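You operate a simulated robot arm through the tools that you are given. There is no shell and no other tool.

Carry out the task below with a simulated two-armed robot. There is one attempt and no reset: what you move stays moved.

## Task
Roll the cream dough round out to the blue ring, then give it three shakes of sesame.
Fine: roller and shaker back. Set down upright: steel roller, sesame shaker.
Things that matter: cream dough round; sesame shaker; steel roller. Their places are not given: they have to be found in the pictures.

It is judged by the outcome, as a careful person would: the job done as asked, and still so three seconds after it is handed in. It fails if anything else is knocked over, pushed out of place, dropped, spilled or broken.

## Robot
Two 7-joint arms with fingered hands on one trunk that stands fixed in place. Base frame: the origin is at the foot of the trunk, x ahead of it, y to its left, z up; the work surface is at about z = 0.88. Units: m, degrees, N and s.
The left shoulder is at [0.07, 0.157, 1.289], the right one opposite. With the tool pointing down near the work surface each hand reaches from about 0.3 to 0.9 m from the base axis, measured 20 degrees to its own side. Payload 5 kg a hand.
Tool frame (each hand has its own): the origin (TCP) lies between the finger pads and is the grasp point; the fingertips stand 0.031 m ahead of it; z points along the fingers, y is the line along which they close. The gripper opens to 0.156 m; its body begins 0.088 m behind the TCP. The gripper is a hand of 4 fingers: y runs from the thumb to the fingers, the wrist lies at [0, 0, -0.249] in the tool frame, and closing takes about 1.5 s.
Orientation is that of the tool frame in the base frame, as [roll, pitch, yaw] about the fixed x, y, z axes, in that order (R = Rz(yaw) Ry(pitch) Rx(roll)). With the fingers straight down and closing along the base's y, the tool's x points along the base's -x, its y along +y and its z along -z.

## Interface
- The arms move only by the tool servo_tool. It takes "left_motion", "right_motion" or both (then of equal length, played together; a hand with none holds still); each is a list of rows, each an object of numbers (a shift or turn left out is 0, a gripper value left out holds the last): "ax", "ay", "az": the turn, a rotation vector about the base's x, y, z in units of 180 degrees (1.0 is 180 degrees); "x", "y", "z": the shift along the base's x, y, z in units of 150 mm (1.0 is 150 mm). In form: [{"ax": .., "ay": .., "az": .., "x": .., "y": .., "z": ..}, ...]. A call has 1 to 20 rows; each row is the pose to reach, as a shift and turn from the pose commanded when the call began. "left_hand" and "right_hand" are, for a hand that has rows, the gripper command, from -1 (fully open) to 1 (shut), values between in proportion, set as the call begins (left out, the last holds). A call with a number of a shift or a turn outside -1 to 1 is refused whole. A row lasts 0.2 s, in which the tool goes at most 0.05 m and 8.6 degrees; a call with a longer step from one row to the next is refused whole, and so is a gripper value outside its range. Where a pose cannot be reached the arm comes as near as it can. A force on the tool above 70 N (or 10 N above the force at the start of the call, whichever is more), or a blocked arm, ends the call early, and 0.2 s more pass. The fingers move at their own pace (about 0.108 m/s each) and stop on an object; they squeeze with about 31 N. The grip force told is the motor's: it shows also when the fingers shut on nothing. Time passes only in rows, and 0.2 s behind the last, so rows that repeat a pose let the fingers close. It gives the time, the measured TCP pose, the force on the tool (base axes), the opening and the grip force at its end, in the units of the frame above (readings bear some noise), with the torque about the TCP (base axes, N m) and any sound that the robot's microphone picked up.
- Cameras (640 x 400 px; columns grow to the right, rows downward): "scene" is now at [0.137, -0.012, 1.5175]; the picture's right is [-0.14, -0.99, 0.00], its down [-0.58, 0.08, -0.81] and it looks along [0.80, -0.12, -0.59] (base axes); focal length 320 px, centre (320, 200). "left" rides on the left gripper at [-0.072, 0.002, -0.111] in its tool frame; the picture's right is [-0.02, -1.00, 0.00], its down [0.84, -0.02, -0.54] and it looks along [0.54, -0.01, 0.84] (tool axes); focal length 234 px, centre (320, 200). "right" rides on the right gripper at [0.072, 0.002, -0.111] in its tool frame; the picture's right is [-0.02, 1.00, 0.00], its down [-0.84, -0.02, -0.54] and it looks along [-0.54, -0.01, 0.84] (tool axes); focal length 234 px, centre (320, 200).
- camera(camera): a new picture of that camera. No time passes.
- slide_trunk(by): slides the trunk up (or, below 0, down) by that many m; the arms and the scene camera ride with it, the base frame stays. It gives what a move gives, with no picture.
- curl_fingers(finger1, finger2, finger3, thumb_bend, hand): sets how far each is bent, from 0 (flat) to 100 (curled in); at 30 the hand is open as for a grip, at 70 the pads meet at the TCP. One left out holds its place. A second passes; each finger stops where it meets its share of the squeeze, and holds until it gets a number again. A gripper value or a shape takes the hand back. It gives what a move gives, with no picture; readings hold the bend of each and the force on the fingers (four entries, about 0 where the hand has none), thumb and palm.
- hand_shape(shape, hand): the hand has 4 fingers and takes this shape, open, in about a second: jaw (thumb against the fingers, like two jaws); tri (thumb and two fingers); tip (a fingertip pinch); poke (one finger out to press); point (the index stretched); flat (the hand flat); cup (the hand cupped); fist (a fist). The gripper value then closes the fingers along that shape, each until it touches; the sizes above hold for jaw. It gives what a move gives, with no picture.
- aim_head(pan, tilt): turns the head with the scene camera to pan (to the left, within 86 degrees either way) and tilt (down, from -29 to 69), counted from straight ahead of the robot. It gives what a move gives.
- point_at(camera, pixels): there is no depth. For up to 12 entries [column, row, z] of the newest picture of that camera ("zoom" is the newest enlarged one), the place [x, y] in the base frame at which the ray of that pixel passes the height z, good to about 0.002 m. No time passes.
- enlarge(camera, box): a new picture of the part [left, top, right, bottom] of that camera's present view, enlarged. No time passes.
- close_job(): hands the job in; it is judged then, once.

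Leave the grippers open and the arms clear of the work at the hand-in unless told otherwise.

The tools are called as name(argument=value, ...) on one line, values as JSON. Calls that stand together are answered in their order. servo_tool: Moves the arms, as the interface text tells. Its arguments: {"type":"object","properties":{"left_motion":{"type":"array","items":{"type":"object","properties":{"ax":{"type":"number"},"ay":{"type":"number"},"az":{"type":"number"},"x":{"type":"number"},"y":{"type":"number"},"z":{"type":"number"}}}},"left_hand":{"type":"number"},"right_motion":{"type":"array","items":{"type":"object","properties":{"ax":{"type":"number"},"ay":{"type":"number"},"az":{"type":"number"},"x":{"type":"number"},"y":{"type":"number"},"z":{"type":"number"}}}},"right_hand":{"type":"number"}},"required":[]} The other tools are called the same way: slide_trunk (by) moves the trunk up or down; hand_shape (shape, hand) gives the hand a shape; curl_fingers (finger1, finger2, finger3, thumb_bend, hand) moves the fingers one by one; aim_head (pan, tilt) turns the head that bears the scene camera; camera (camera) takes a picture; point_at (camera, pixels) gives the place at which the rays of pixels pass given heights; enlarge (camera, box) takes an enlarged picture of a part of a camera's view; close_job () hands the job in.

At the start:

```text
clock: 0.0
left_position: [0.7001, 0.2426, 1.2489]
left_orientation: [180.0, 0.0, -179.9]
left_force: [-0.9, 0.1, -0.3]
left_moment: [-0.02, 0.04, -0.07]
left_grip_width: 0.156
left_grip_force: 0.1
left_shape: jaw
left_bend: [30.0, 30.0, 30.0, 30.0]
left_finger forces: [0.0, 0.1, 0.0, 0.1, 0.0, 0.0]
right_position: [0.6551, -0.267, 1.2313]
right_orientation: [179.9, 0.0, -179.9]
right_force: [0.0, -1.0, -0.1]
right_moment: [0.02, 0.0, 0.01]
right_grip_width: 0.1559
right_grip_force: 0.0
right_shape: jaw
right_bend: [30.0, 30.0, 30.0, 30.0]
right_finger forces: [0.1, 0.0, 0.0, 0.0, 0.1, 0.0]
trunk travel left (down, up): [-0.675, 0.265]
head pan, tilt (commanded): [-8.2, 36.0]
```

scene: 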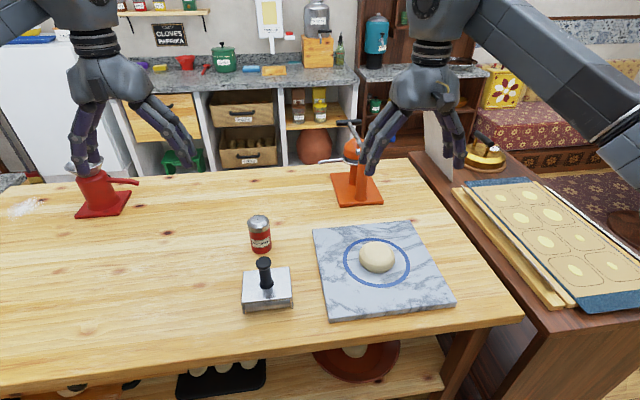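
right: 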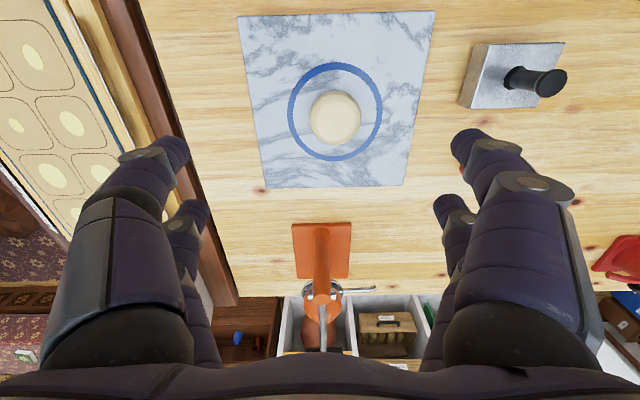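
left: 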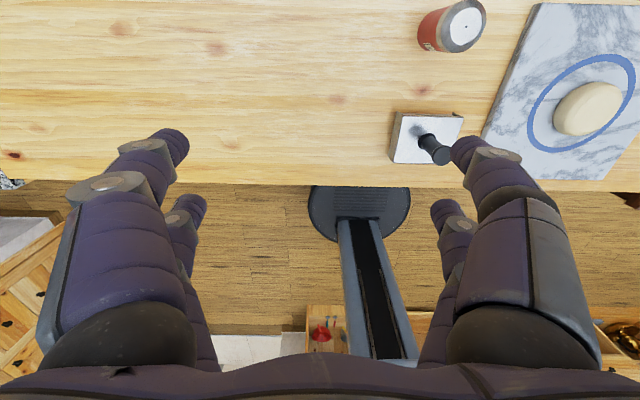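

I see the marble board with the blue ring and cream dough near (377,257), a steel tool with a black upright handle near (266,285), and a shaker near (259,233). I'll take enlarged views of each first.

enlarge(camera="scene", box=[220, 200, 320, 320])

enlarge(camera="scene", box=[300, 210, 460, 325])

enlarge(camera="right", box=[230, 0, 600, 200])

enlarge(camera="left", box=[380, 0, 640, 190])

```text
3.33 times, centred on (270, 260) of scene
```

zoom: 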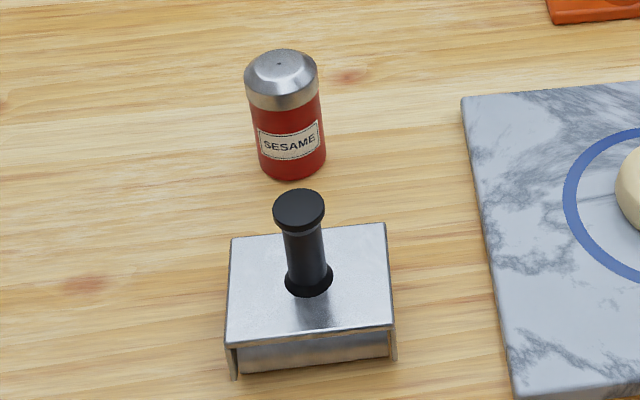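

```text
3.48 times, centred on (380, 268) of scene
```

zoom: 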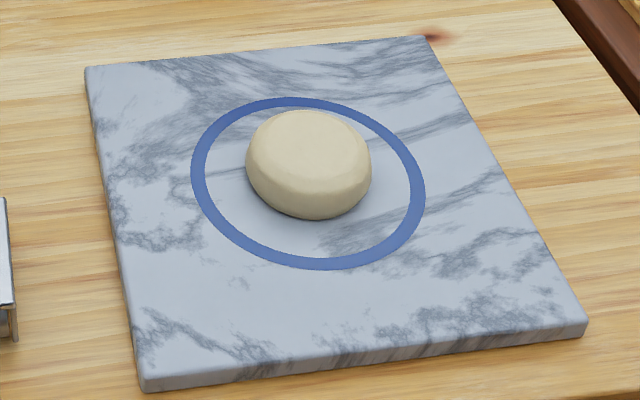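

```text
1.73 times, centred on (415, 100) of right
```

zoom: 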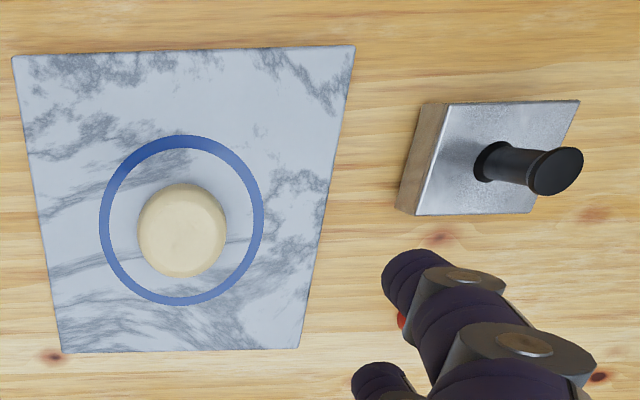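

```text
2.11 times, centred on (510, 95) of left
```

zoom: 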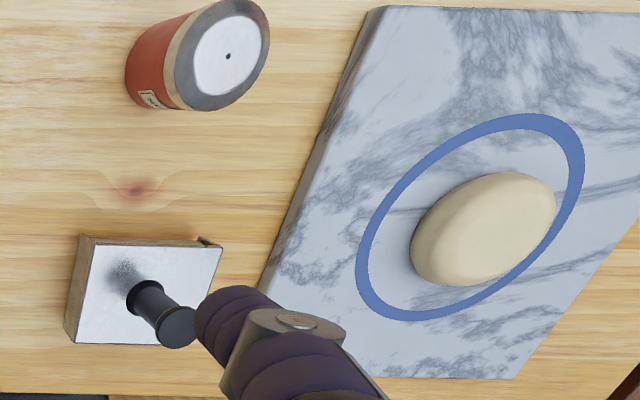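

The enlarged views show the shaker labelled SESAME, the steel roller with an upright black handle, and the dough inside the ring on the marble board. I'll convert the key pixels to positions.

point_at(camera="scene", pixels=[[262, 249.5, 0.88], [261, 254.4, 0.88], [258.4, 218.6, 0.97], [258.4, 218.6, 0.99], [244.3, 313.7, 0.88], [292.9, 308, 0.88], [243, 271.4, 0.92], [289.5, 267.2, 0.92], [292, 298.4, 0.92], [242.1, 303.5, 0.92], [266.7, 284.6, 0.92], [263.7, 261.5, 0.98]])

point_at(camera="scene", pixels=[[342.9, 261.6, 0.9], [410, 268, 0.9], [371.3, 238.6, 0.9], [381.4, 288, 0.9], [378.5, 273.7, 0.9], [358.7, 258, 0.91], [395, 262, 0.91], [312.7, 229.7, 0.9], [410, 220.8, 0.9], [456, 300, 0.9], [328.2, 317, 0.9], [328.2, 322, 0.88]])

```text
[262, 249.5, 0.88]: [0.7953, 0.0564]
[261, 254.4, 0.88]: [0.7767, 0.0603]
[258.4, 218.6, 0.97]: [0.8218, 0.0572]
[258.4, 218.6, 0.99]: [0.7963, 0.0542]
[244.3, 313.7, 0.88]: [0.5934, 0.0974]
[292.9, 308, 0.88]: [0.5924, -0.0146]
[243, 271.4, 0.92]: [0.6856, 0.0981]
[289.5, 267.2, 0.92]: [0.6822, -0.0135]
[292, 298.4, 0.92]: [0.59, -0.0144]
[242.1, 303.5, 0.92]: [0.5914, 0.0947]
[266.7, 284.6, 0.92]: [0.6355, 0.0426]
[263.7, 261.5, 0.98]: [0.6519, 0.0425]
```

```text
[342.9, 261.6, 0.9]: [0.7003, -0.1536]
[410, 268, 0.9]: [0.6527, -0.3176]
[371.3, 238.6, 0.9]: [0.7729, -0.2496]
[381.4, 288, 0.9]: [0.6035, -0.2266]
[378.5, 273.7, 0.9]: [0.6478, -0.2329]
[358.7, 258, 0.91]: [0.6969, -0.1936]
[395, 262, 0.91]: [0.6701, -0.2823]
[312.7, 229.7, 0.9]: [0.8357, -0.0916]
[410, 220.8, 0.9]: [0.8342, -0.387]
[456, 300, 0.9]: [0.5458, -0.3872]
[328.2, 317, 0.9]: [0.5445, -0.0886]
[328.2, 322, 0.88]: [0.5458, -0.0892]
```

The roller handle seems to be near (0.636, 0.043), the shaker near (0.80, 0.056) and the ring centre near (0.688, -0.237). I'll check the handle and shaker heights from the two hand cameras.

point_at(camera="left", pixels=[[427.7, 141, 0.92], [442.4, 155, 0.98], [442.4, 155, 1.0], [466, 27, 0.97], [466, 27, 0.99]])

point_at(camera="right", pixels=[[517.3, 78, 0.92], [552.5, 83.8, 0.98], [552.5, 83.8, 1.0], [335, 117, 0.92], [335, 117, 0.93]])

aim_head(pan=0, tilt=48)

camera(camera="scene")

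```text
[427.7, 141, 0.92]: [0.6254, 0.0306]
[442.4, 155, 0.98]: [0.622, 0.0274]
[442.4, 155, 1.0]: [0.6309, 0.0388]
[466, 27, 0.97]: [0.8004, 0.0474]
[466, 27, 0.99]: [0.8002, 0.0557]
```

```text
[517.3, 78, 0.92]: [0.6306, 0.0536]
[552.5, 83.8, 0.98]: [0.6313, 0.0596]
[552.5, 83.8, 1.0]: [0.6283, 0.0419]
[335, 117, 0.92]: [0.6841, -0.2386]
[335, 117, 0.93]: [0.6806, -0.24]
```

```text
clock: 0.7
left_position: [0.7009, 0.2433, 1.2493]
left_orientation: [-180.0, 0.1, -179.9]
left_force: [1.6, 0.3, 0.3]
left_moment: [-0.03, -0.04, 0.02]
left_grip_width: 0.1557
left_grip_force: 0.0
left_shape: jaw
left_bend: [30.0, 30.0, 30.0, 30.0]
left_finger forces: [0.0, 0.0, 0.0, 0.1, 0.0, 0.0]
right_position: [0.655, -0.2667, 1.2316]
right_orientation: [-180.0, 0.1, 180.0]
right_force: [0.3, 0.3, -1.2]
right_moment: [-0.01, 0.03, 0.02]
right_grip_width: 0.1559
right_grip_force: 0.1
right_shape: jaw
right_bend: [30.0, 30.0, 30.0, 30.0]
right_finger forces: [0.1, 0.0, 0.1, 0.0, 0.1, 0.0]
trunk travel left (down, up): [-0.675, 0.265]
head pan, tilt (commanded): [0.0, 48.0]
```

```text
taken
```

scene: 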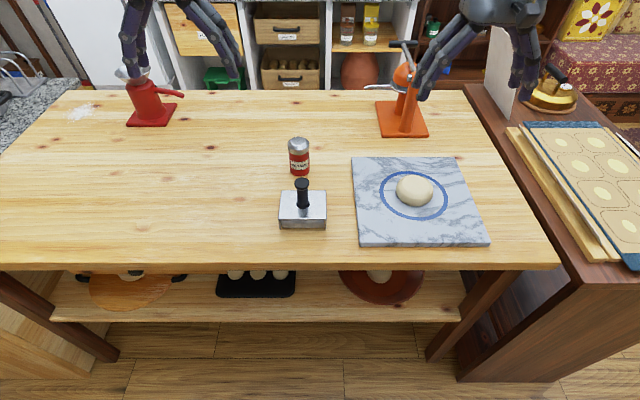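

Handle top triangulates to about (0.630, 0.041, 1.00). I'll zoom in from the steeper head angle to refine.

enlarge(camera="scene", box=[262, 125, 342, 240])

enlarge(camera="scene", box=[345, 145, 495, 250])

```text
3.48 times, centred on (302, 182) of scene
```

zoom: 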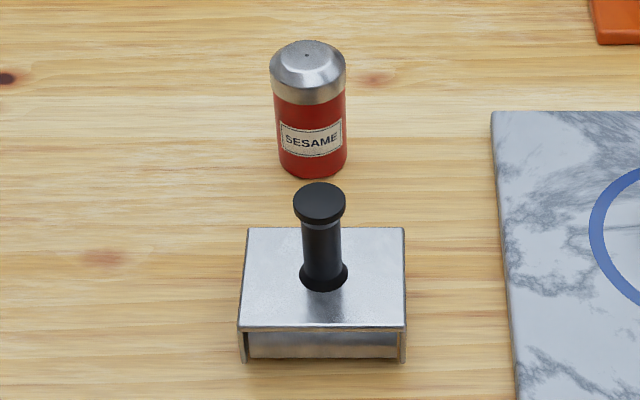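

```text
3.81 times, centred on (420, 198) of scene
```

zoom: 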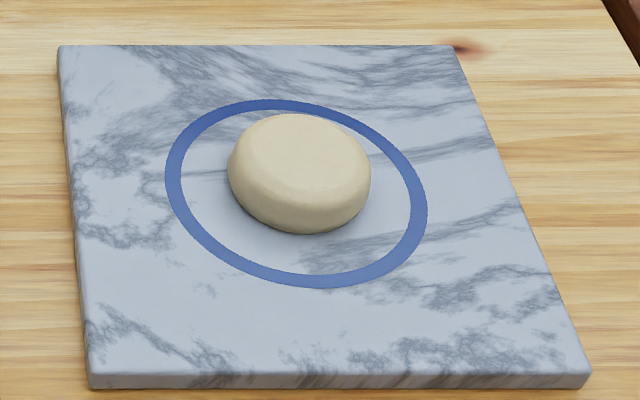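

Now I'll convert points on this dough/board zoom.

point_at(camera="zoom", pixels=[[165, 172, 0.9], [428, 212, 0.9], [268, 99, 0.9], [342, 289, 0.9], [281, 110, 0.9], [338, 276, 0.9], [300, 234, 0.9], [229, 172, 0.91], [371, 178, 0.91], [297, 168, 0.925], [90, 375, 0.9], [590, 373, 0.9]])

enlarge(camera="scene", box=[262, 125, 342, 240])

point_at(camera="zoom", pixels=[[319, 202, 0.99], [319, 202, 1.0], [323, 285, 0.92], [323, 285, 0.93], [240, 361, 0.88], [405, 361, 0.88], [238, 328, 0.925], [406, 328, 0.925], [247, 228, 0.925], [403, 228, 0.925], [313, 178, 0.88], [307, 57, 0.98]])

```text
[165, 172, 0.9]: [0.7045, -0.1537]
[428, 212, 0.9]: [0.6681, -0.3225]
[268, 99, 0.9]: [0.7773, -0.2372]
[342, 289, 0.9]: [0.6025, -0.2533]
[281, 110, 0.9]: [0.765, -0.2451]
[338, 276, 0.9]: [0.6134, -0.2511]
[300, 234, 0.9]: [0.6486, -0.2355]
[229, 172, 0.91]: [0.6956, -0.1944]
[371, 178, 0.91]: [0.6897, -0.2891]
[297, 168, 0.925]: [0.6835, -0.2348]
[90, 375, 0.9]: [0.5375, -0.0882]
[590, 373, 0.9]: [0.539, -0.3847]
```

```text
3.48 times, centred on (302, 182) of scene
```

zoom: 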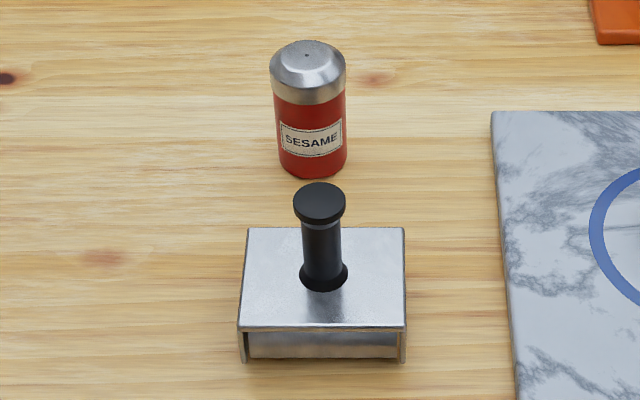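

```text
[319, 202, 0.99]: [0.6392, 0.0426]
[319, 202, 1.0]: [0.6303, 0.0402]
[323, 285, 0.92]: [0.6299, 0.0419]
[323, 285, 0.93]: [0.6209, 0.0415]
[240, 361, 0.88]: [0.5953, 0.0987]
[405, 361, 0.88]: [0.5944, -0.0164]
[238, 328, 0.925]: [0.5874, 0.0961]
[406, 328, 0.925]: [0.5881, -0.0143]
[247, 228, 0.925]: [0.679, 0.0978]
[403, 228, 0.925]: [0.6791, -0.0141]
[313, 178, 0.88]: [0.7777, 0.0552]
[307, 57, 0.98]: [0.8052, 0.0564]
```

The roller's handle centre is at about (0.632, 0.042), with its top at about z 1.0 and housing top at about 0.922. I'll slide both hands left: the left hand out of the way, the right hand toward the roller.

servo_tool(left_motion=[{"y": 0.3}, {"y": 0.6}, {"y": 0.9}, {"y": 1.0}, {"y": 1.0}], right_motion=[{"y": 0.25}, {"y": 0.5}, {"y": 0.75}, {"y": 1.0}, {"y": 1.0}], right_hand=-1, left_hand=-1)

servo_tool(right_motion=[{"y": 0.3, "x": -0.05}, {"y": 0.6, "x": -0.1}, {"y": 0.9, "x": -0.15}, {"y": 1.0, "x": -0.153}, {"y": 1.0, "x": -0.153}])

camera(camera="right")

```text
clock: 1.9
left_position: [0.702, 0.392, 1.2504]
left_orientation: [179.9, 0.0, -180.0]
left_force: [-0.1, -0.4, 0.1]
left_moment: [0.02, 0.05, 0.01]
left_grip_width: 0.156
left_grip_force: 0.0
left_shape: jaw
left_bend: [30.0, 30.0, 30.0, 30.0]
left_finger forces: [0.0, 0.0, 0.0, 0.1, 0.0, 0.1]
right_position: [0.6549, -0.1165, 1.2309]
right_orientation: [179.9, 0.0, 180.0]
right_force: [0.4, -0.3, -0.1]
right_moment: [0.0, -0.02, -0.02]
right_grip_width: 0.1559
right_grip_force: 0.0
right_shape: jaw
right_bend: [30.0, 30.0, 30.0, 30.0]
right_finger forces: [0.0, 0.0, 0.0, 0.0, 0.1, 0.0]
trunk travel left (down, up): [-0.675, 0.265]
head pan, tilt (commanded): [0.0, 48.0]
```

```text
clock: 3.1
left_position: [0.7028, 0.3924, 1.2507]
left_orientation: [179.9, 0.0, -179.9]
left_force: [0.4, -0.5, -0.2]
left_moment: [0.02, 0.01, 0.0]
left_grip_width: 0.1559
left_grip_force: 0.0
left_shape: jaw
left_bend: [30.0, 30.0, 30.0, 30.0]
left_finger forces: [0.1, 0.0, 0.0, 0.1, 0.0, 0.0]
right_position: [0.6316, 0.0337, 1.2304]
right_orientation: [180.0, 0.0, 180.0]
right_force: [0.0, -0.5, 0.5]
right_moment: [0.01, -0.01, -0.02]
right_grip_width: 0.1558
right_grip_force: 0.1
right_shape: jaw
right_bend: [30.0, 30.0, 30.0, 30.0]
right_finger forces: [0.0, 0.0, 0.0, 0.0, 0.0, 0.0]
trunk travel left (down, up): [-0.675, 0.265]
head pan, tilt (commanded): [0.0, 48.0]
```

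```text
taken
```

right: 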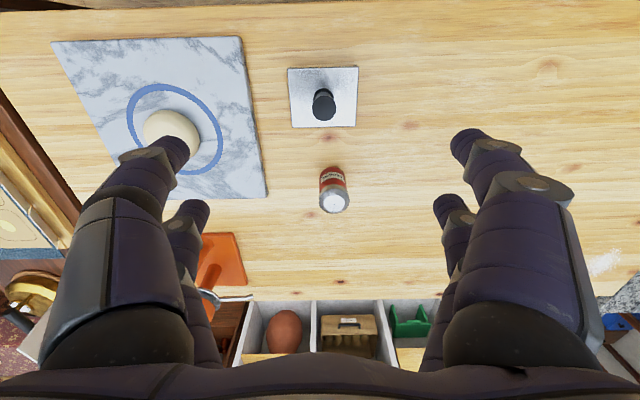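

The right hand is now nearly above the roller (handle at pixel ~(324,104)) and the shaker is in view at (334,190). I'll zoom to get the precise handle position.

enlarge(camera="right", box=[270, 50, 400, 220])

```text
2.35 times, centred on (335, 135) of right
```

zoom: 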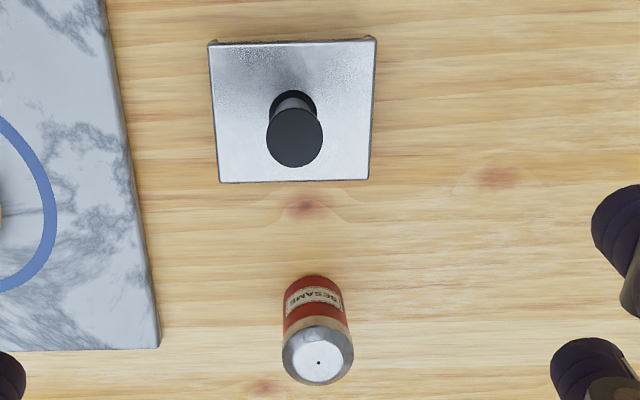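

point_at(camera="zoom", pixels=[[295, 138, 1.0], [293, 102, 0.925], [208, 41, 0.925], [377, 38, 0.925], [368, 180, 0.925], [219, 183, 0.925], [318, 363, 0.98], [314, 277, 0.88], [160, 348, 0.9]])

```text
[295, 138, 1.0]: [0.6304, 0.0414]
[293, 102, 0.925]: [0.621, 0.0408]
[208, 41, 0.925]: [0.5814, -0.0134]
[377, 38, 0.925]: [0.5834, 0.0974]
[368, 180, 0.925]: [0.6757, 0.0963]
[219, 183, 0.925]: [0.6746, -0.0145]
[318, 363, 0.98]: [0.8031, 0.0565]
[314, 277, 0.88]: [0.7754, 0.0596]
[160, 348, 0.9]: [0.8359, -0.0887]
```

The handle is at (0.630, 0.0415). I'll descend right over it: first by 0.15 m with a small y correction, then check.

servo_tool(right_motion=[{"y": 0.052, "x": -0.008, "z": -0.25}, {"y": 0.052, "x": -0.008, "z": -0.5}, {"y": 0.052, "x": -0.008, "z": -0.75}, {"y": 0.052, "x": -0.008, "z": -1.0}, {"y": 0.052, "x": -0.008, "z": -1.0}])

camera(camera="right")

camera(camera="scene")

```text
clock: 4.3
left_position: [0.7011, 0.3943, 1.2508]
left_orientation: [180.0, 0.0, -179.9]
left_force: [-1.4, 0.9, 0.4]
left_moment: [-0.01, -0.02, -0.01]
left_grip_width: 0.1563
left_grip_force: 0.1
left_shape: jaw
left_bend: [30.0, 30.0, 30.0, 30.0]
left_finger forces: [0.0, 0.1, 0.0, 0.0, 0.0, 0.0]
right_position: [0.6287, 0.0419, 1.0793]
right_orientation: [-179.9, 0.0, -180.0]
right_force: [-0.7, 0.6, -0.5]
right_moment: [0.04, 0.01, 0.02]
right_grip_width: 0.1559
right_grip_force: 0.2
right_shape: jaw
right_bend: [30.0, 30.0, 30.0, 30.0]
right_finger forces: [0.1, 0.1, 0.0, 0.0, 0.0, 0.0]
trunk travel left (down, up): [-0.675, 0.265]
head pan, tilt (commanded): [0.0, 48.0]
```

```text
taken
```

right: 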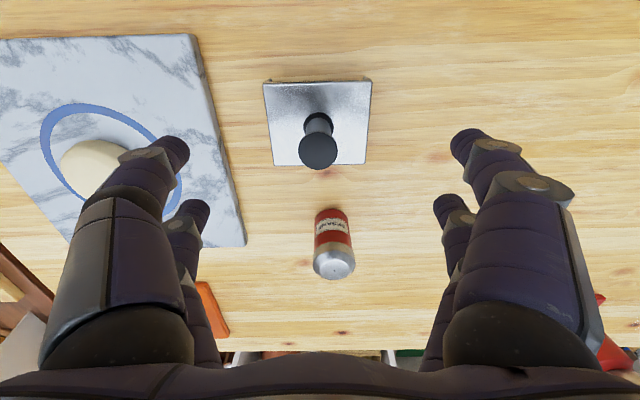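

```text
taken
```

scene: 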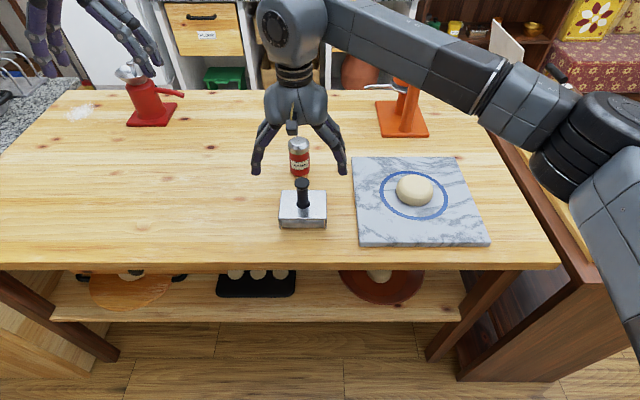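

The open fingers straddle the handle with clearance from the shaker. I'll lower 0.114 m to z≈0.965, slowing near the end.

servo_tool(right_motion=[{"x": 0.008, "z": -0.2}, {"x": 0.008, "z": -0.4}, {"x": 0.008, "z": -0.6}, {"x": 0.008, "z": -0.7}, {"x": 0.008, "z": -0.76}, {"x": 0.008, "z": -0.76}])

camera(camera="right")

enlarge(camera="scene", box=[230, 120, 390, 240])

```text
clock: 5.7
left_position: [0.7023, 0.3939, 1.2495]
left_orientation: [179.9, 0.0, -180.0]
left_force: [0.4, -0.3, 0.1]
left_moment: [0.02, 0.02, 0.03]
left_grip_width: 0.1557
left_grip_force: 0.1
left_shape: jaw
left_bend: [30.0, 30.0, 30.0, 30.0]
left_finger forces: [0.1, 0.0, 0.1, 0.0, 0.0, 0.0]
right_position: [0.6329, 0.0426, 0.967]
right_orientation: [179.9, 0.0, -180.0]
right_force: [0.3, 1.1, 0.3]
right_moment: [0.02, -0.01, -0.01]
right_grip_width: 0.156
right_grip_force: 0.0
right_shape: jaw
right_bend: [30.0, 30.0, 30.0, 30.0]
right_finger forces: [0.0, 0.0, 0.1, 0.0, 0.0, 0.1]
trunk travel left (down, up): [-0.675, 0.265]
head pan, tilt (commanded): [0.0, 48.0]
```

```text
taken
```

right: 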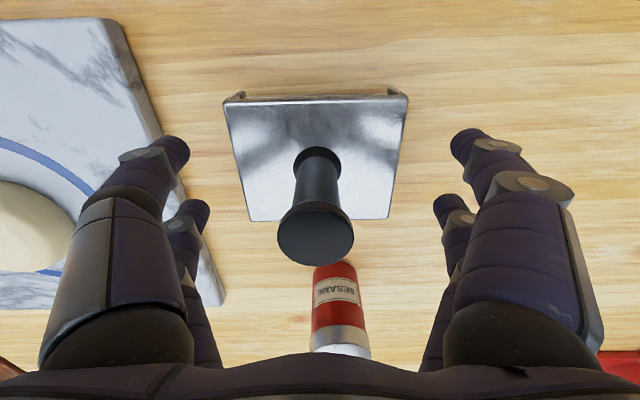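

```text
3.33 times, centred on (310, 180) of scene
```

zoom: 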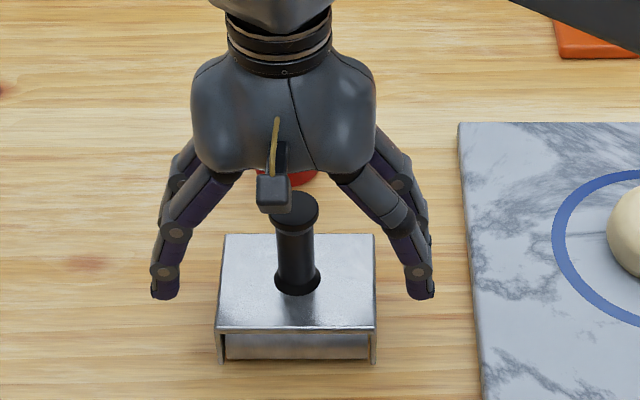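

The handle (column ~316) is centred between the fingers. I'll close the right hand gently on it for about 1.6 s.

servo_tool(right_motion=[{}, {}, {}, {}, {}, {}, {}, {}], right_hand=1)

camera(camera="right")

enlarge(camera="scene", box=[230, 120, 390, 240])

```text
clock: 7.5
left_position: [0.7033, 0.3943, 1.2496]
left_orientation: [180.0, 0.0, -180.0]
left_force: [-0.4, 0.4, 0.2]
left_moment: [-0.03, 0.01, 0.01]
left_grip_width: 0.1558
left_grip_force: 0.1
left_shape: jaw
left_bend: [30.0, 30.0, 30.0, 30.0]
left_finger forces: [0.1, 0.0, 0.1, 0.0, 0.0, 0.0]
right_position: [0.6311, 0.0416, 0.9658]
right_orientation: [-180.0, 0.1, -179.9]
right_force: [-1.1, -0.6, -0.4]
right_moment: [-0.03, 0.03, 0.01]
right_grip_width: 0.0
right_grip_force: 30.9
right_shape: jaw
right_bend: [70.0, 70.0, 70.0, 70.0]
right_finger forces: [0.0, 0.1, 0.0, 0.0, 0.0, 0.0]
trunk travel left (down, up): [-0.675, 0.265]
head pan, tilt (commanded): [0.0, 48.0]
```

```text
taken
```

right: 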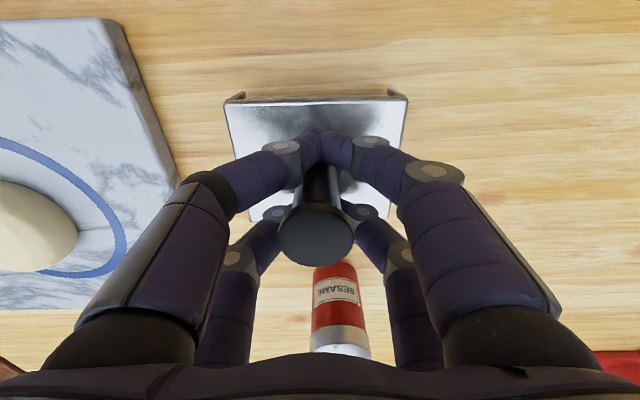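

```text
3.33 times, centred on (310, 180) of scene
```

zoom: 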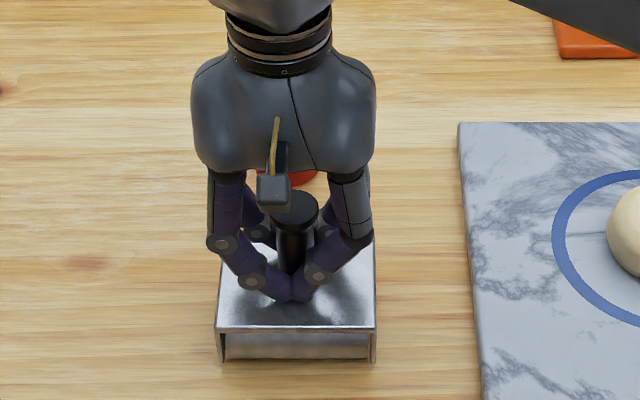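

The grip width reads 0.0: the handle slipped into the gap between the two finger pairs, so it isn't clamped. I'll reopen, rise clear, and try another hand shape in the air.

servo_tool(right_motion=[{}, {}, {}, {}, {}, {}, {}], right_hand=-1)

servo_tool(right_motion=[{"z": 0.25}, {"z": 0.5}, {"z": 0.75}, {"z": 0.8}, {"z": 0.8}])

hand_shape(shape="tri", hand="right")

camera(camera="right")

enlarge(camera="scene", box=[220, 80, 400, 240])

```text
clock: 9.1
left_position: [0.7017, 0.393, 1.2494]
left_orientation: [-179.9, -0.1, -179.9]
left_force: [0.4, 0.5, 0.2]
left_moment: [-0.02, 0.0, 0.02]
left_grip_width: 0.156
left_grip_force: 0.1
left_shape: jaw
left_bend: [30.0, 30.0, 30.0, 30.0]
left_finger forces: [0.0, 0.1, 0.0, 0.0, 0.0, 0.0]
right_position: [0.6315, 0.0418, 0.9667]
right_orientation: [-179.9, 0.0, -179.9]
right_force: [-0.9, 0.5, -0.6]
right_moment: [0.0, 0.01, 0.0]
right_grip_width: 0.1558
right_grip_force: 0.0
right_shape: jaw
right_bend: [30.0, 30.0, 30.0, 30.0]
right_finger forces: [0.0, 0.0, 0.0, 0.0, 0.1, 0.0]
trunk travel left (down, up): [-0.675, 0.265]
head pan, tilt (commanded): [0.0, 48.0]
```

```text
clock: 10.3
left_position: [0.7019, 0.3945, 1.2506]
left_orientation: [-180.0, 0.0, -179.9]
left_force: [-0.6, 0.3, 0.1]
left_moment: [-0.01, 0.0, 0.0]
left_grip_width: 0.156
left_grip_force: 0.0
left_shape: jaw
left_bend: [30.0, 30.0, 30.0, 30.0]
left_finger forces: [0.0, 0.0, 0.1, 0.0, 0.0, 0.0]
right_position: [0.6323, 0.0433, 1.0887]
right_orientation: [-180.0, -0.1, -179.9]
right_force: [0.8, 0.1, 0.3]
right_moment: [0.02, 0.01, 0.0]
right_grip_width: 0.1559
right_grip_force: 0.1
right_shape: jaw
right_bend: [30.0, 30.0, 30.0, 30.0]
right_finger forces: [0.0, 0.0, 0.0, 0.1, 0.0, 0.0]
trunk travel left (down, up): [-0.675, 0.265]
head pan, tilt (commanded): [0.0, 48.0]
```

```text
clock: 11.2
left_position: [0.7022, 0.3929, 1.2496]
left_orientation: [179.9, -0.1, -179.9]
left_force: [0.4, -0.9, -0.1]
left_moment: [-0.01, 0.0, 0.0]
left_grip_width: 0.156
left_grip_force: 0.0
left_shape: jaw
left_bend: [30.0, 30.0, 30.0, 30.0]
left_finger forces: [0.1, 0.1, 0.0, 0.1, 0.1, 0.0]
right_position: [0.633, 0.0431, 1.0885]
right_orientation: [-180.0, 0.0, 180.0]
right_force: [-0.3, -0.1, -0.2]
right_moment: [-0.01, 0.01, -0.03]
right_grip_width: 0.156
right_grip_force: 0.1
right_shape: tri
right_bend: [30.0, 30.0, 30.0, 30.0]
right_finger forces: [0.1, 0.1, 0.0, 0.1, 0.0, 0.0]
trunk travel left (down, up): [-0.675, 0.265]
head pan, tilt (commanded): [0.0, 48.0]
```

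```text
taken
```

right: 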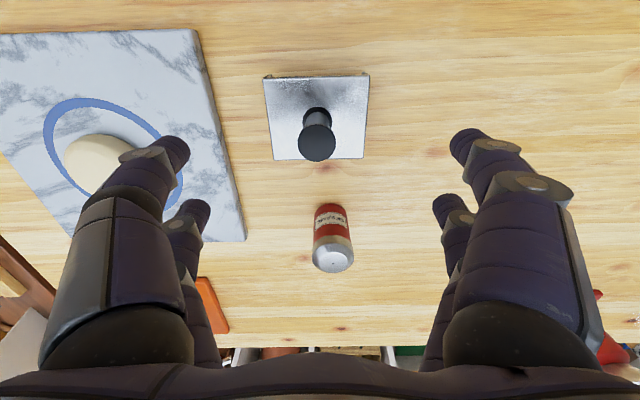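

```text
2.50 times, centred on (310, 160) of scene
```

zoom: 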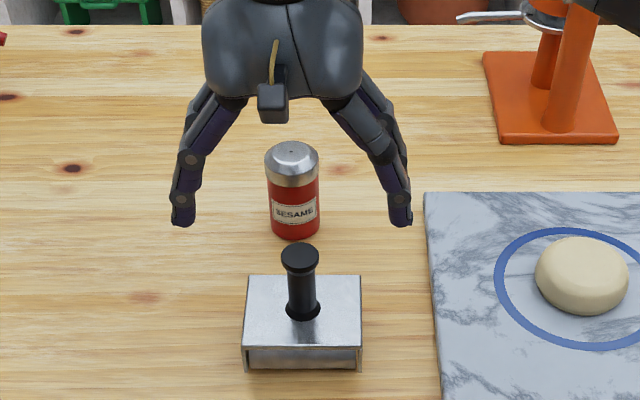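

The "tri" shape looks similar when open. I'll close it in the air, above the handle, to see how the digits meet.

servo_tool(right_motion=[{}, {}, {}, {}, {}, {}, {}, {}], right_hand=1)

camera(camera="right")

enlarge(camera="scene", box=[220, 80, 400, 240])

hand_shape(shape="tip", hand="right")

servo_tool(right_motion=[{}, {}, {}, {}, {}, {}, {}, {}], right_hand=1)

camera(camera="right")

```text
clock: 13.0
left_position: [0.7026, 0.3926, 1.2501]
left_orientation: [180.0, 0.0, -179.9]
left_force: [-0.6, 0.3, 0.7]
left_moment: [-0.03, -0.01, 0.01]
left_grip_width: 0.1558
left_grip_force: 0.1
left_shape: jaw
left_bend: [30.0, 30.0, 30.0, 30.0]
left_finger forces: [0.1, 0.0, 0.1, 0.0, 0.0, 0.0]
right_position: [0.6331, 0.0432, 1.0892]
right_orientation: [-179.9, 0.0, -180.0]
right_force: [-0.4, 0.0, 0.5]
right_moment: [-0.05, 0.01, 0.0]
right_grip_width: 0.0
right_grip_force: 31.1
right_shape: tri
right_bend: [70.0, 70.0, 70.0, 70.0]
right_finger forces: [0.1, 0.1, 0.0, 0.1, 0.1, 0.0]
trunk travel left (down, up): [-0.675, 0.265]
head pan, tilt (commanded): [0.0, 48.0]
```

```text
taken
```

right: 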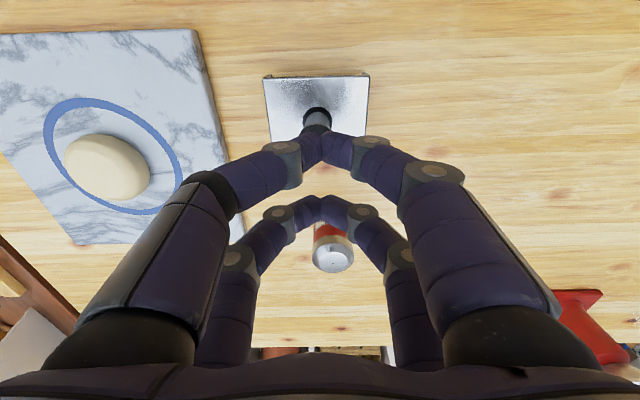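

```text
2.50 times, centred on (310, 160) of scene
```

zoom: 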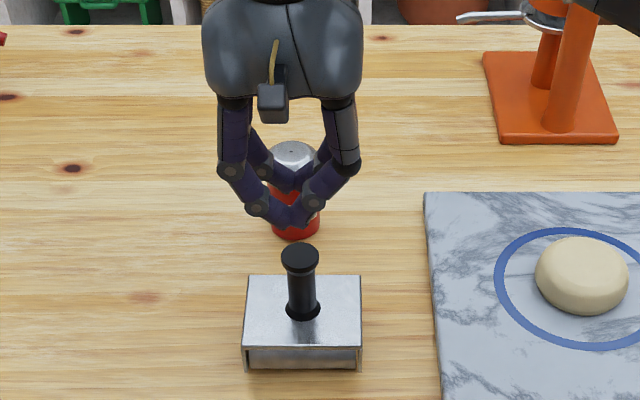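

```text
clock: 13.9
left_position: [0.7019, 0.3937, 1.2502]
left_orientation: [-180.0, 0.0, -179.9]
left_force: [-0.9, -0.1, 0.6]
left_moment: [-0.03, 0.03, -0.04]
left_grip_width: 0.156
left_grip_force: 0.0
left_shape: jaw
left_bend: [30.0, 30.0, 30.0, 30.0]
left_finger forces: [0.0, 0.1, 0.0, 0.1, 0.0, 0.0]
right_position: [0.6326, 0.0424, 1.0877]
right_orientation: [179.9, 0.0, -180.0]
right_force: [-0.3, -0.4, 0.0]
right_moment: [0.01, -0.02, -0.02]
right_grip_width: 0.1558
right_grip_force: 0.0
right_shape: tip
right_bend: [30.0, 30.0, 30.0, 30.0]
right_finger forces: [0.0, 0.0, 0.1, 0.0, 0.0, 0.1]
trunk travel left (down, up): [-0.675, 0.265]
head pan, tilt (commanded): [0.0, 48.0]
```

```text
clock: 15.7
left_position: [0.7026, 0.3936, 1.2493]
left_orientation: [-180.0, 0.0, -179.8]
left_force: [-0.4, -0.5, -0.3]
left_moment: [-0.02, -0.01, 0.01]
left_grip_width: 0.1559
left_grip_force: 0.1
left_shape: jaw
left_bend: [30.0, 30.0, 30.0, 30.0]
left_finger forces: [0.0, 0.1, 0.1, 0.1, 0.0, 0.0]
right_position: [0.6328, 0.0428, 1.0891]
right_orientation: [180.0, 0.0, -179.9]
right_force: [-0.2, 0.1, 0.6]
right_moment: [-0.02, -0.02, 0.01]
right_grip_width: 0.0
right_grip_force: 31.3
right_shape: tip
right_bend: [70.0, 70.0, 70.0, 70.0]
right_finger forces: [0.1, 0.1, 0.0, 0.1, 0.1, 0.0]
trunk travel left (down, up): [-0.675, 0.265]
head pan, tilt (commanded): [0.0, 48.0]
```

```text
taken
```

right: 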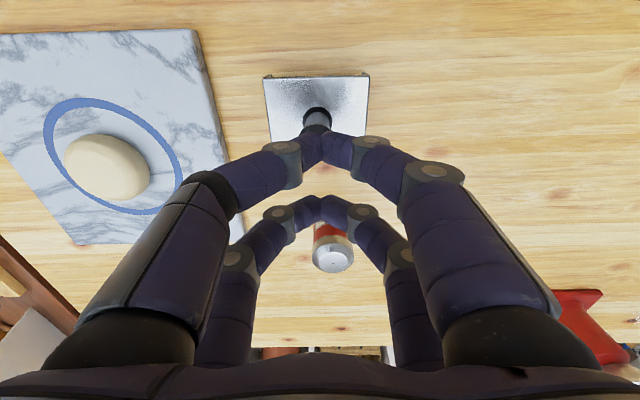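

All shapes meet in two separate pairs. I'll locate where each pair's tips meet so that one pair can be put on the handle.

point_at(camera="right", pixels=[[322, 145, 1.06], [322, 200, 1.06], [322, 145, 1.075], [322, 200, 1.075], [322, 131, 1.06], [322, 160, 1.06]])

enlarge(camera="right", box=[220, 80, 420, 260])

```text
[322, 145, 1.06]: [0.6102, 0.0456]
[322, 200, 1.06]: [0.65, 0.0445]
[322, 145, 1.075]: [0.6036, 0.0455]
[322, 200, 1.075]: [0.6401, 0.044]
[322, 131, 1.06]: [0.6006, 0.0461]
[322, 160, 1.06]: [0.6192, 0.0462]
```

```text
2.22 times, centred on (320, 170) of right
```

zoom: 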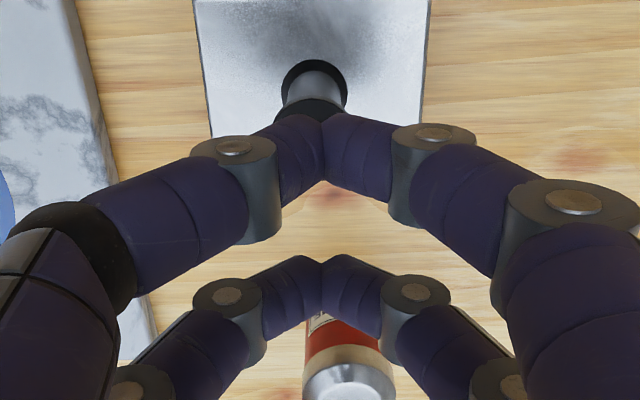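

Each pair sits about 21 mm to either side of the TCP. Rolling goes along x, so pinching along x is sturdier. I'll go back to jaw, open, and turn the right hand 90° about the vertical while still above the handle.

hand_shape(shape="jaw", hand="right")

servo_tool(right_motion=[{"az": 0.042}, {"az": 0.084}, {"az": 0.126}, {"az": 0.168}, {"az": 0.21}, {"az": 0.252}, {"az": 0.294}, {"az": 0.336}, {"az": 0.378}, {"az": 0.42}, {"az": 0.462}, {"az": 0.5}, {"az": 0.5}], right_hand=-1)

camera(camera="scene")

camera(camera="right")

```text
clock: 16.6
left_position: [0.7021, 0.3926, 1.249]
left_orientation: [-180.0, 0.0, -180.0]
left_force: [0.3, -0.7, 0.2]
left_moment: [0.0, 0.02, -0.03]
left_grip_width: 0.1559
left_grip_force: 0.0
left_shape: jaw
left_bend: [30.0, 30.0, 30.0, 30.0]
left_finger forces: [0.1, 0.1, 0.1, 0.0, 0.1, 0.0]
right_position: [0.6327, 0.0431, 1.0891]
right_orientation: [-179.9, 0.0, -180.0]
right_force: [0.0, -0.2, 0.0]
right_moment: [0.01, -0.01, -0.03]
right_grip_width: 0.1558
right_grip_force: 0.0
right_shape: jaw
right_bend: [30.0, 30.0, 30.0, 30.0]
right_finger forces: [0.0, 0.0, 0.0, 0.0, 0.0, 0.0]
trunk travel left (down, up): [-0.675, 0.265]
head pan, tilt (commanded): [0.0, 48.0]
```

```text
clock: 19.4
left_position: [0.7006, 0.3936, 1.2513]
left_orientation: [-180.0, 0.0, -180.0]
left_force: [0.1, -0.7, -0.1]
left_moment: [0.05, -0.02, -0.02]
left_grip_width: 0.156
left_grip_force: 0.1
left_shape: jaw
left_bend: [30.0, 30.0, 30.0, 30.0]
left_finger forces: [0.0, 0.0, 0.0, 0.0, 0.1, 0.0]
right_position: [0.6322, 0.0418, 1.0871]
right_orientation: [-180.0, 0.0, -89.9]
right_force: [1.1, -0.4, -0.6]
right_moment: [0.02, 0.0, -0.04]
right_grip_width: 0.1558
right_grip_force: 0.0
right_shape: jaw
right_bend: [30.0, 30.0, 30.0, 30.0]
right_finger forces: [0.1, 0.1, 0.0, 0.1, 0.0, 0.0]
trunk travel left (down, up): [-0.675, 0.265]
head pan, tilt (commanded): [0.0, 48.0]
```

```text
taken
```

scene: 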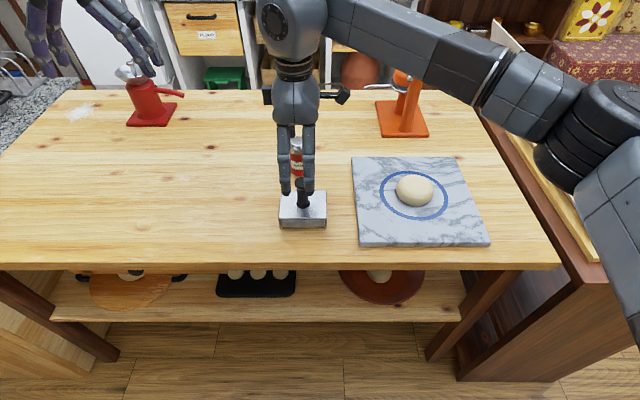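

```text
taken
```

right: 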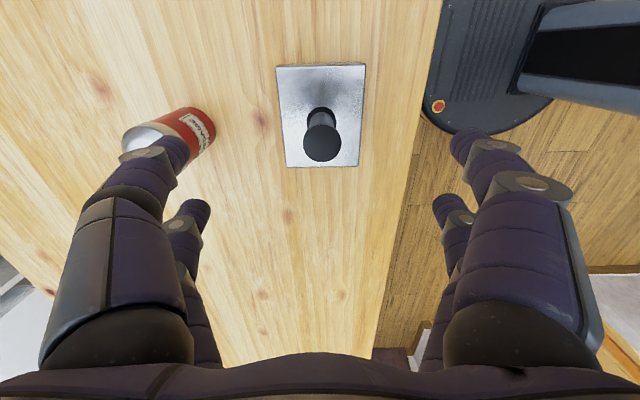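

The 90° turn was reached. Now I'll shift +21 mm in y so the camera-side pair sits on the handle, and lower to z≈0.962.

servo_tool(right_motion=[{"y": 0.138, "x": -0.012}, {"y": 0.138, "x": -0.012, "z": -0.25}, {"y": 0.138, "x": -0.012, "z": -0.5}, {"y": 0.138, "x": -0.012, "z": -0.7}, {"y": 0.138, "x": -0.012, "z": -0.8}, {"y": 0.138, "x": -0.012, "z": -0.834}, {"y": 0.138, "x": -0.012, "z": -0.834}])

camera(camera="right")

enlarge(camera="scene", box=[240, 120, 370, 240])

```text
clock: 21.0
left_position: [0.702, 0.3939, 1.2504]
left_orientation: [180.0, 0.0, -179.9]
left_force: [-0.2, -0.1, -0.1]
left_moment: [0.0, 0.02, -0.02]
left_grip_width: 0.156
left_grip_force: 0.1
left_shape: jaw
left_bend: [30.0, 30.0, 30.0, 30.0]
left_finger forces: [0.0, 0.1, 0.1, 0.0, 0.1, 0.1]
right_position: [0.6305, 0.0617, 0.9631]
right_orientation: [-180.0, 0.0, -90.1]
right_force: [0.2, 0.2, -0.5]
right_moment: [0.03, -0.03, 0.02]
right_grip_width: 0.1557
right_grip_force: 0.0
right_shape: jaw
right_bend: [30.0, 30.0, 30.0, 30.0]
right_finger forces: [0.0, 0.0, 0.1, 0.1, 0.0, 0.1]
trunk travel left (down, up): [-0.675, 0.265]
head pan, tilt (commanded): [0.0, 48.0]
```

```text
taken
```

right: 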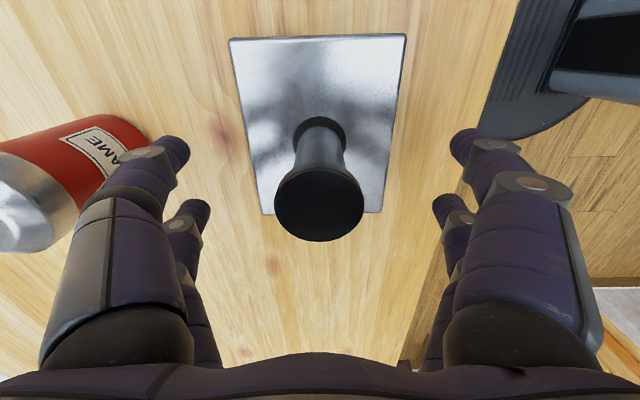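

```text
3.33 times, centred on (305, 180) of scene
```

zoom: 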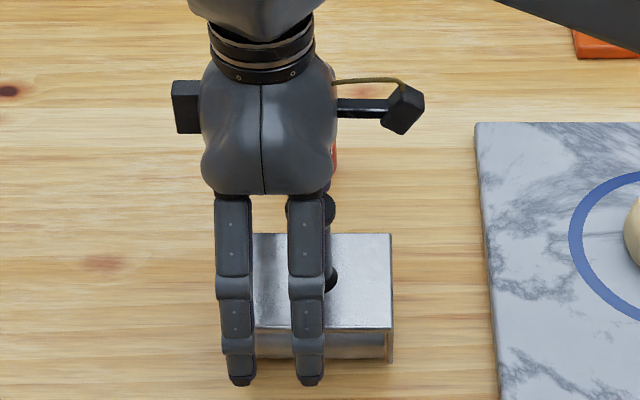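

Fingers straddle the handle along x. Now I'll close the right hand.

servo_tool(right_motion=[{}, {}, {}, {}, {}, {}, {}, {}], right_hand=1)

camera(camera="right")

enlarge(camera="scene", box=[240, 120, 370, 240])

```text
clock: 22.8
left_position: [0.7023, 0.3946, 1.2501]
left_orientation: [180.0, 0.0, -179.9]
left_force: [0.0, 0.2, -0.7]
left_moment: [0.01, -0.03, -0.04]
left_grip_width: 0.156
left_grip_force: 0.1
left_shape: jaw
left_bend: [30.0, 30.0, 30.0, 30.0]
left_finger forces: [0.0, 0.0, 0.0, 0.0, 0.0, 0.0]
right_position: [0.6314, 0.0616, 0.9632]
right_orientation: [180.0, 0.1, -90.0]
right_force: [-0.1, 0.1, 0.3]
right_moment: [0.0, 0.04, 0.03]
right_grip_width: 0.0677
right_grip_force: 30.8
right_shape: jaw
right_bend: [73.0, 73.0, 73.0, 70.0]
right_finger forces: [26.0, 26.1, 26.1, 0.0, 25.9, 0.0]
trunk travel left (down, up): [-0.675, 0.265]
head pan, tilt (commanded): [0.0, 48.0]
```

```text
taken
```

right: 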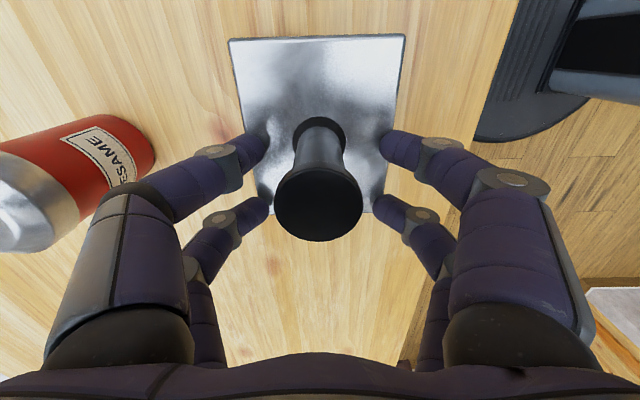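

```text
3.33 times, centred on (305, 180) of scene
```

zoom: 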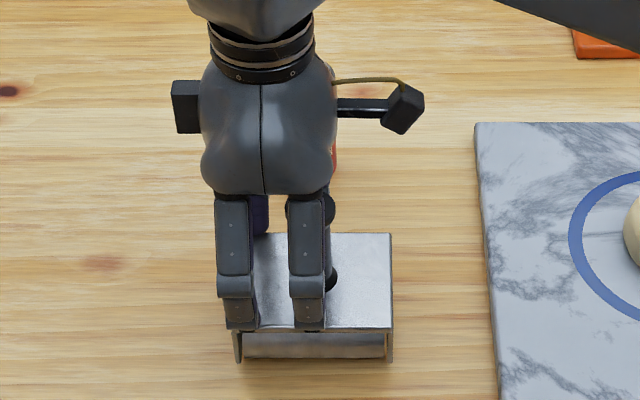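

The grip stopped at 0.068 m with about 26 N per finger, though the handle looks thinner than that. I'll zoom in to see what the fingers touch.

enlarge(camera="right", box=[200, 80, 450, 260])

enlarge(camera="scene", box=[270, 175, 340, 232])

camera(camera="left")

```text
2.22 times, centred on (325, 170) of right
```

zoom: 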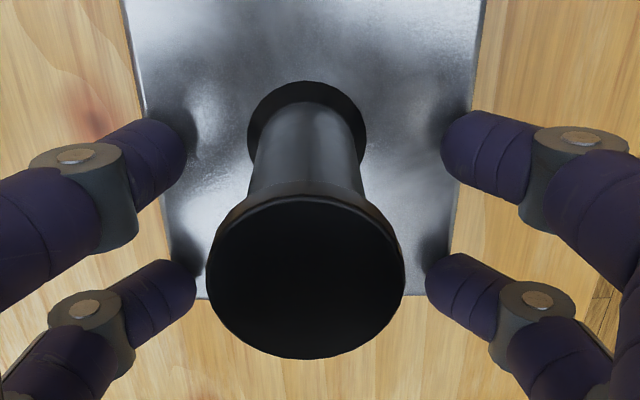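

```text
7.02 times, centred on (305, 204) of scene
```

zoom: 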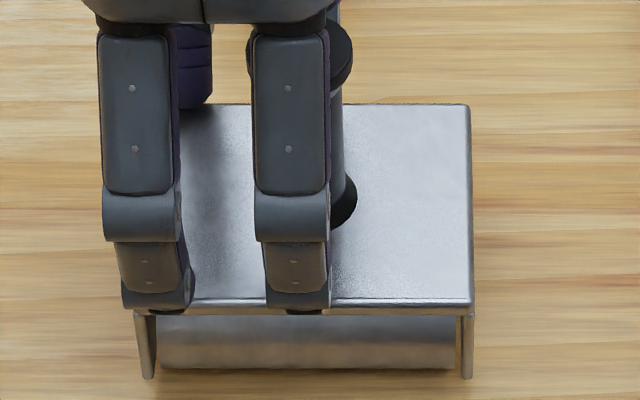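

```text
taken
```

left: 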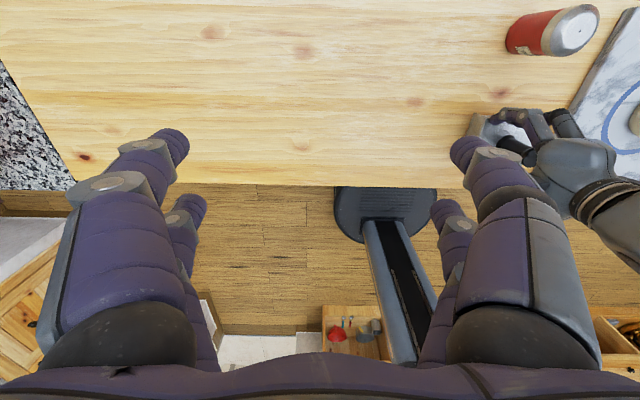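

The fingertips appear to have landed on the top plate (contact shadows at (190,130) and (470,125) in the zoom), which blocks closing. I'll open, raise about 8 mm, and close again.

servo_tool(right_motion=[{}, {}, {}, {"z": 0.03, "y": -0.01}, {"z": 0.06, "y": -0.01}, {"z": 0.06, "y": -0.01}], right_hand=-1)

servo_tool(right_motion=[{}, {}, {}, {}, {}, {}, {}, {}], right_hand=1)

enlarge(camera="right", box=[200, 80, 450, 260])

enlarge(camera="scene", box=[250, 140, 350, 232])

```text
clock: 24.2
left_position: [0.7023, 0.3929, 1.2504]
left_orientation: [-179.9, 0.0, 180.0]
left_force: [-0.6, -0.1, 0.0]
left_moment: [0.01, 0.03, -0.01]
left_grip_width: 0.1559
left_grip_force: 0.1
left_shape: jaw
left_bend: [30.0, 30.0, 30.0, 30.0]
left_finger forces: [0.0, 0.0, 0.0, 0.1, 0.0, 0.1]
right_position: [0.6305, 0.0608, 0.9708]
right_orientation: [-180.0, 0.0, -90.0]
right_force: [-0.5, 0.1, -0.4]
right_moment: [0.01, 0.01, 0.01]
right_grip_width: 0.1558
right_grip_force: 0.1
right_shape: jaw
right_bend: [30.0, 30.0, 30.0, 30.0]
right_finger forces: [0.0, 0.0, 0.0, 0.0, 0.0, 0.0]
trunk travel left (down, up): [-0.675, 0.265]
head pan, tilt (commanded): [0.0, 48.0]
```

```text
clock: 26.0
left_position: [0.7017, 0.3915, 1.2501]
left_orientation: [179.9, 0.0, -179.9]
left_force: [0.8, 0.2, -0.5]
left_moment: [0.01, 0.01, -0.03]
left_grip_width: 0.1561
left_grip_force: 0.2
left_shape: jaw
left_bend: [30.0, 30.0, 30.0, 30.0]
left_finger forces: [0.1, 0.1, 0.1, 0.0, 0.0, 0.1]
right_position: [0.6302, 0.0603, 0.9711]
right_orientation: [180.0, -0.1, -90.1]
right_force: [1.0, -1.7, 0.1]
right_moment: [0.02, 0.02, -0.02]
right_grip_width: 0.0097
right_grip_force: 31.2
right_shape: jaw
right_bend: [72.0, 70.0, 70.0, 70.0]
right_finger forces: [26.4, 0.0, 0.0, 0.0, 26.3, 0.0]
trunk travel left (down, up): [-0.675, 0.265]
head pan, tilt (commanded): [0.0, 48.0]
```

```text
2.22 times, centred on (325, 170) of right
```

zoom: 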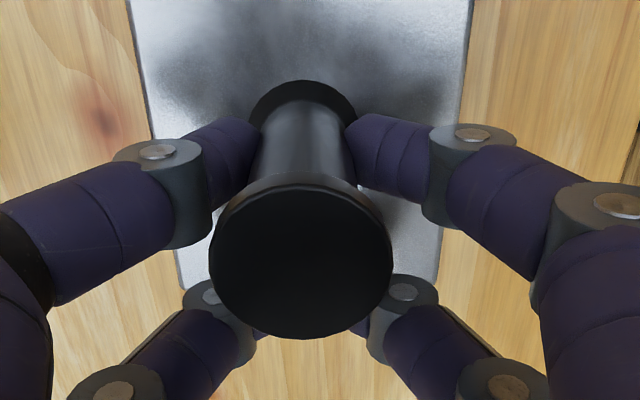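

```text
4.35 times, centred on (300, 186) of scene
```

zoom: 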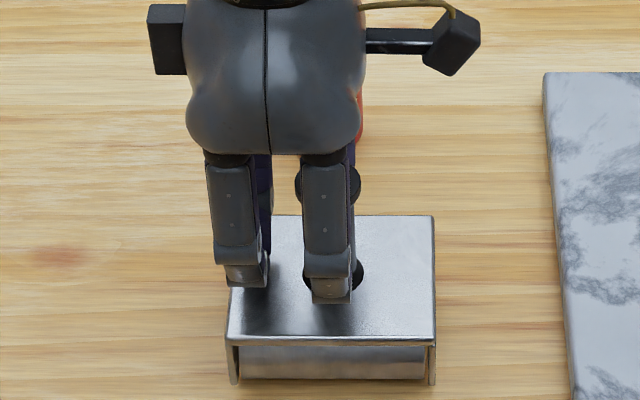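

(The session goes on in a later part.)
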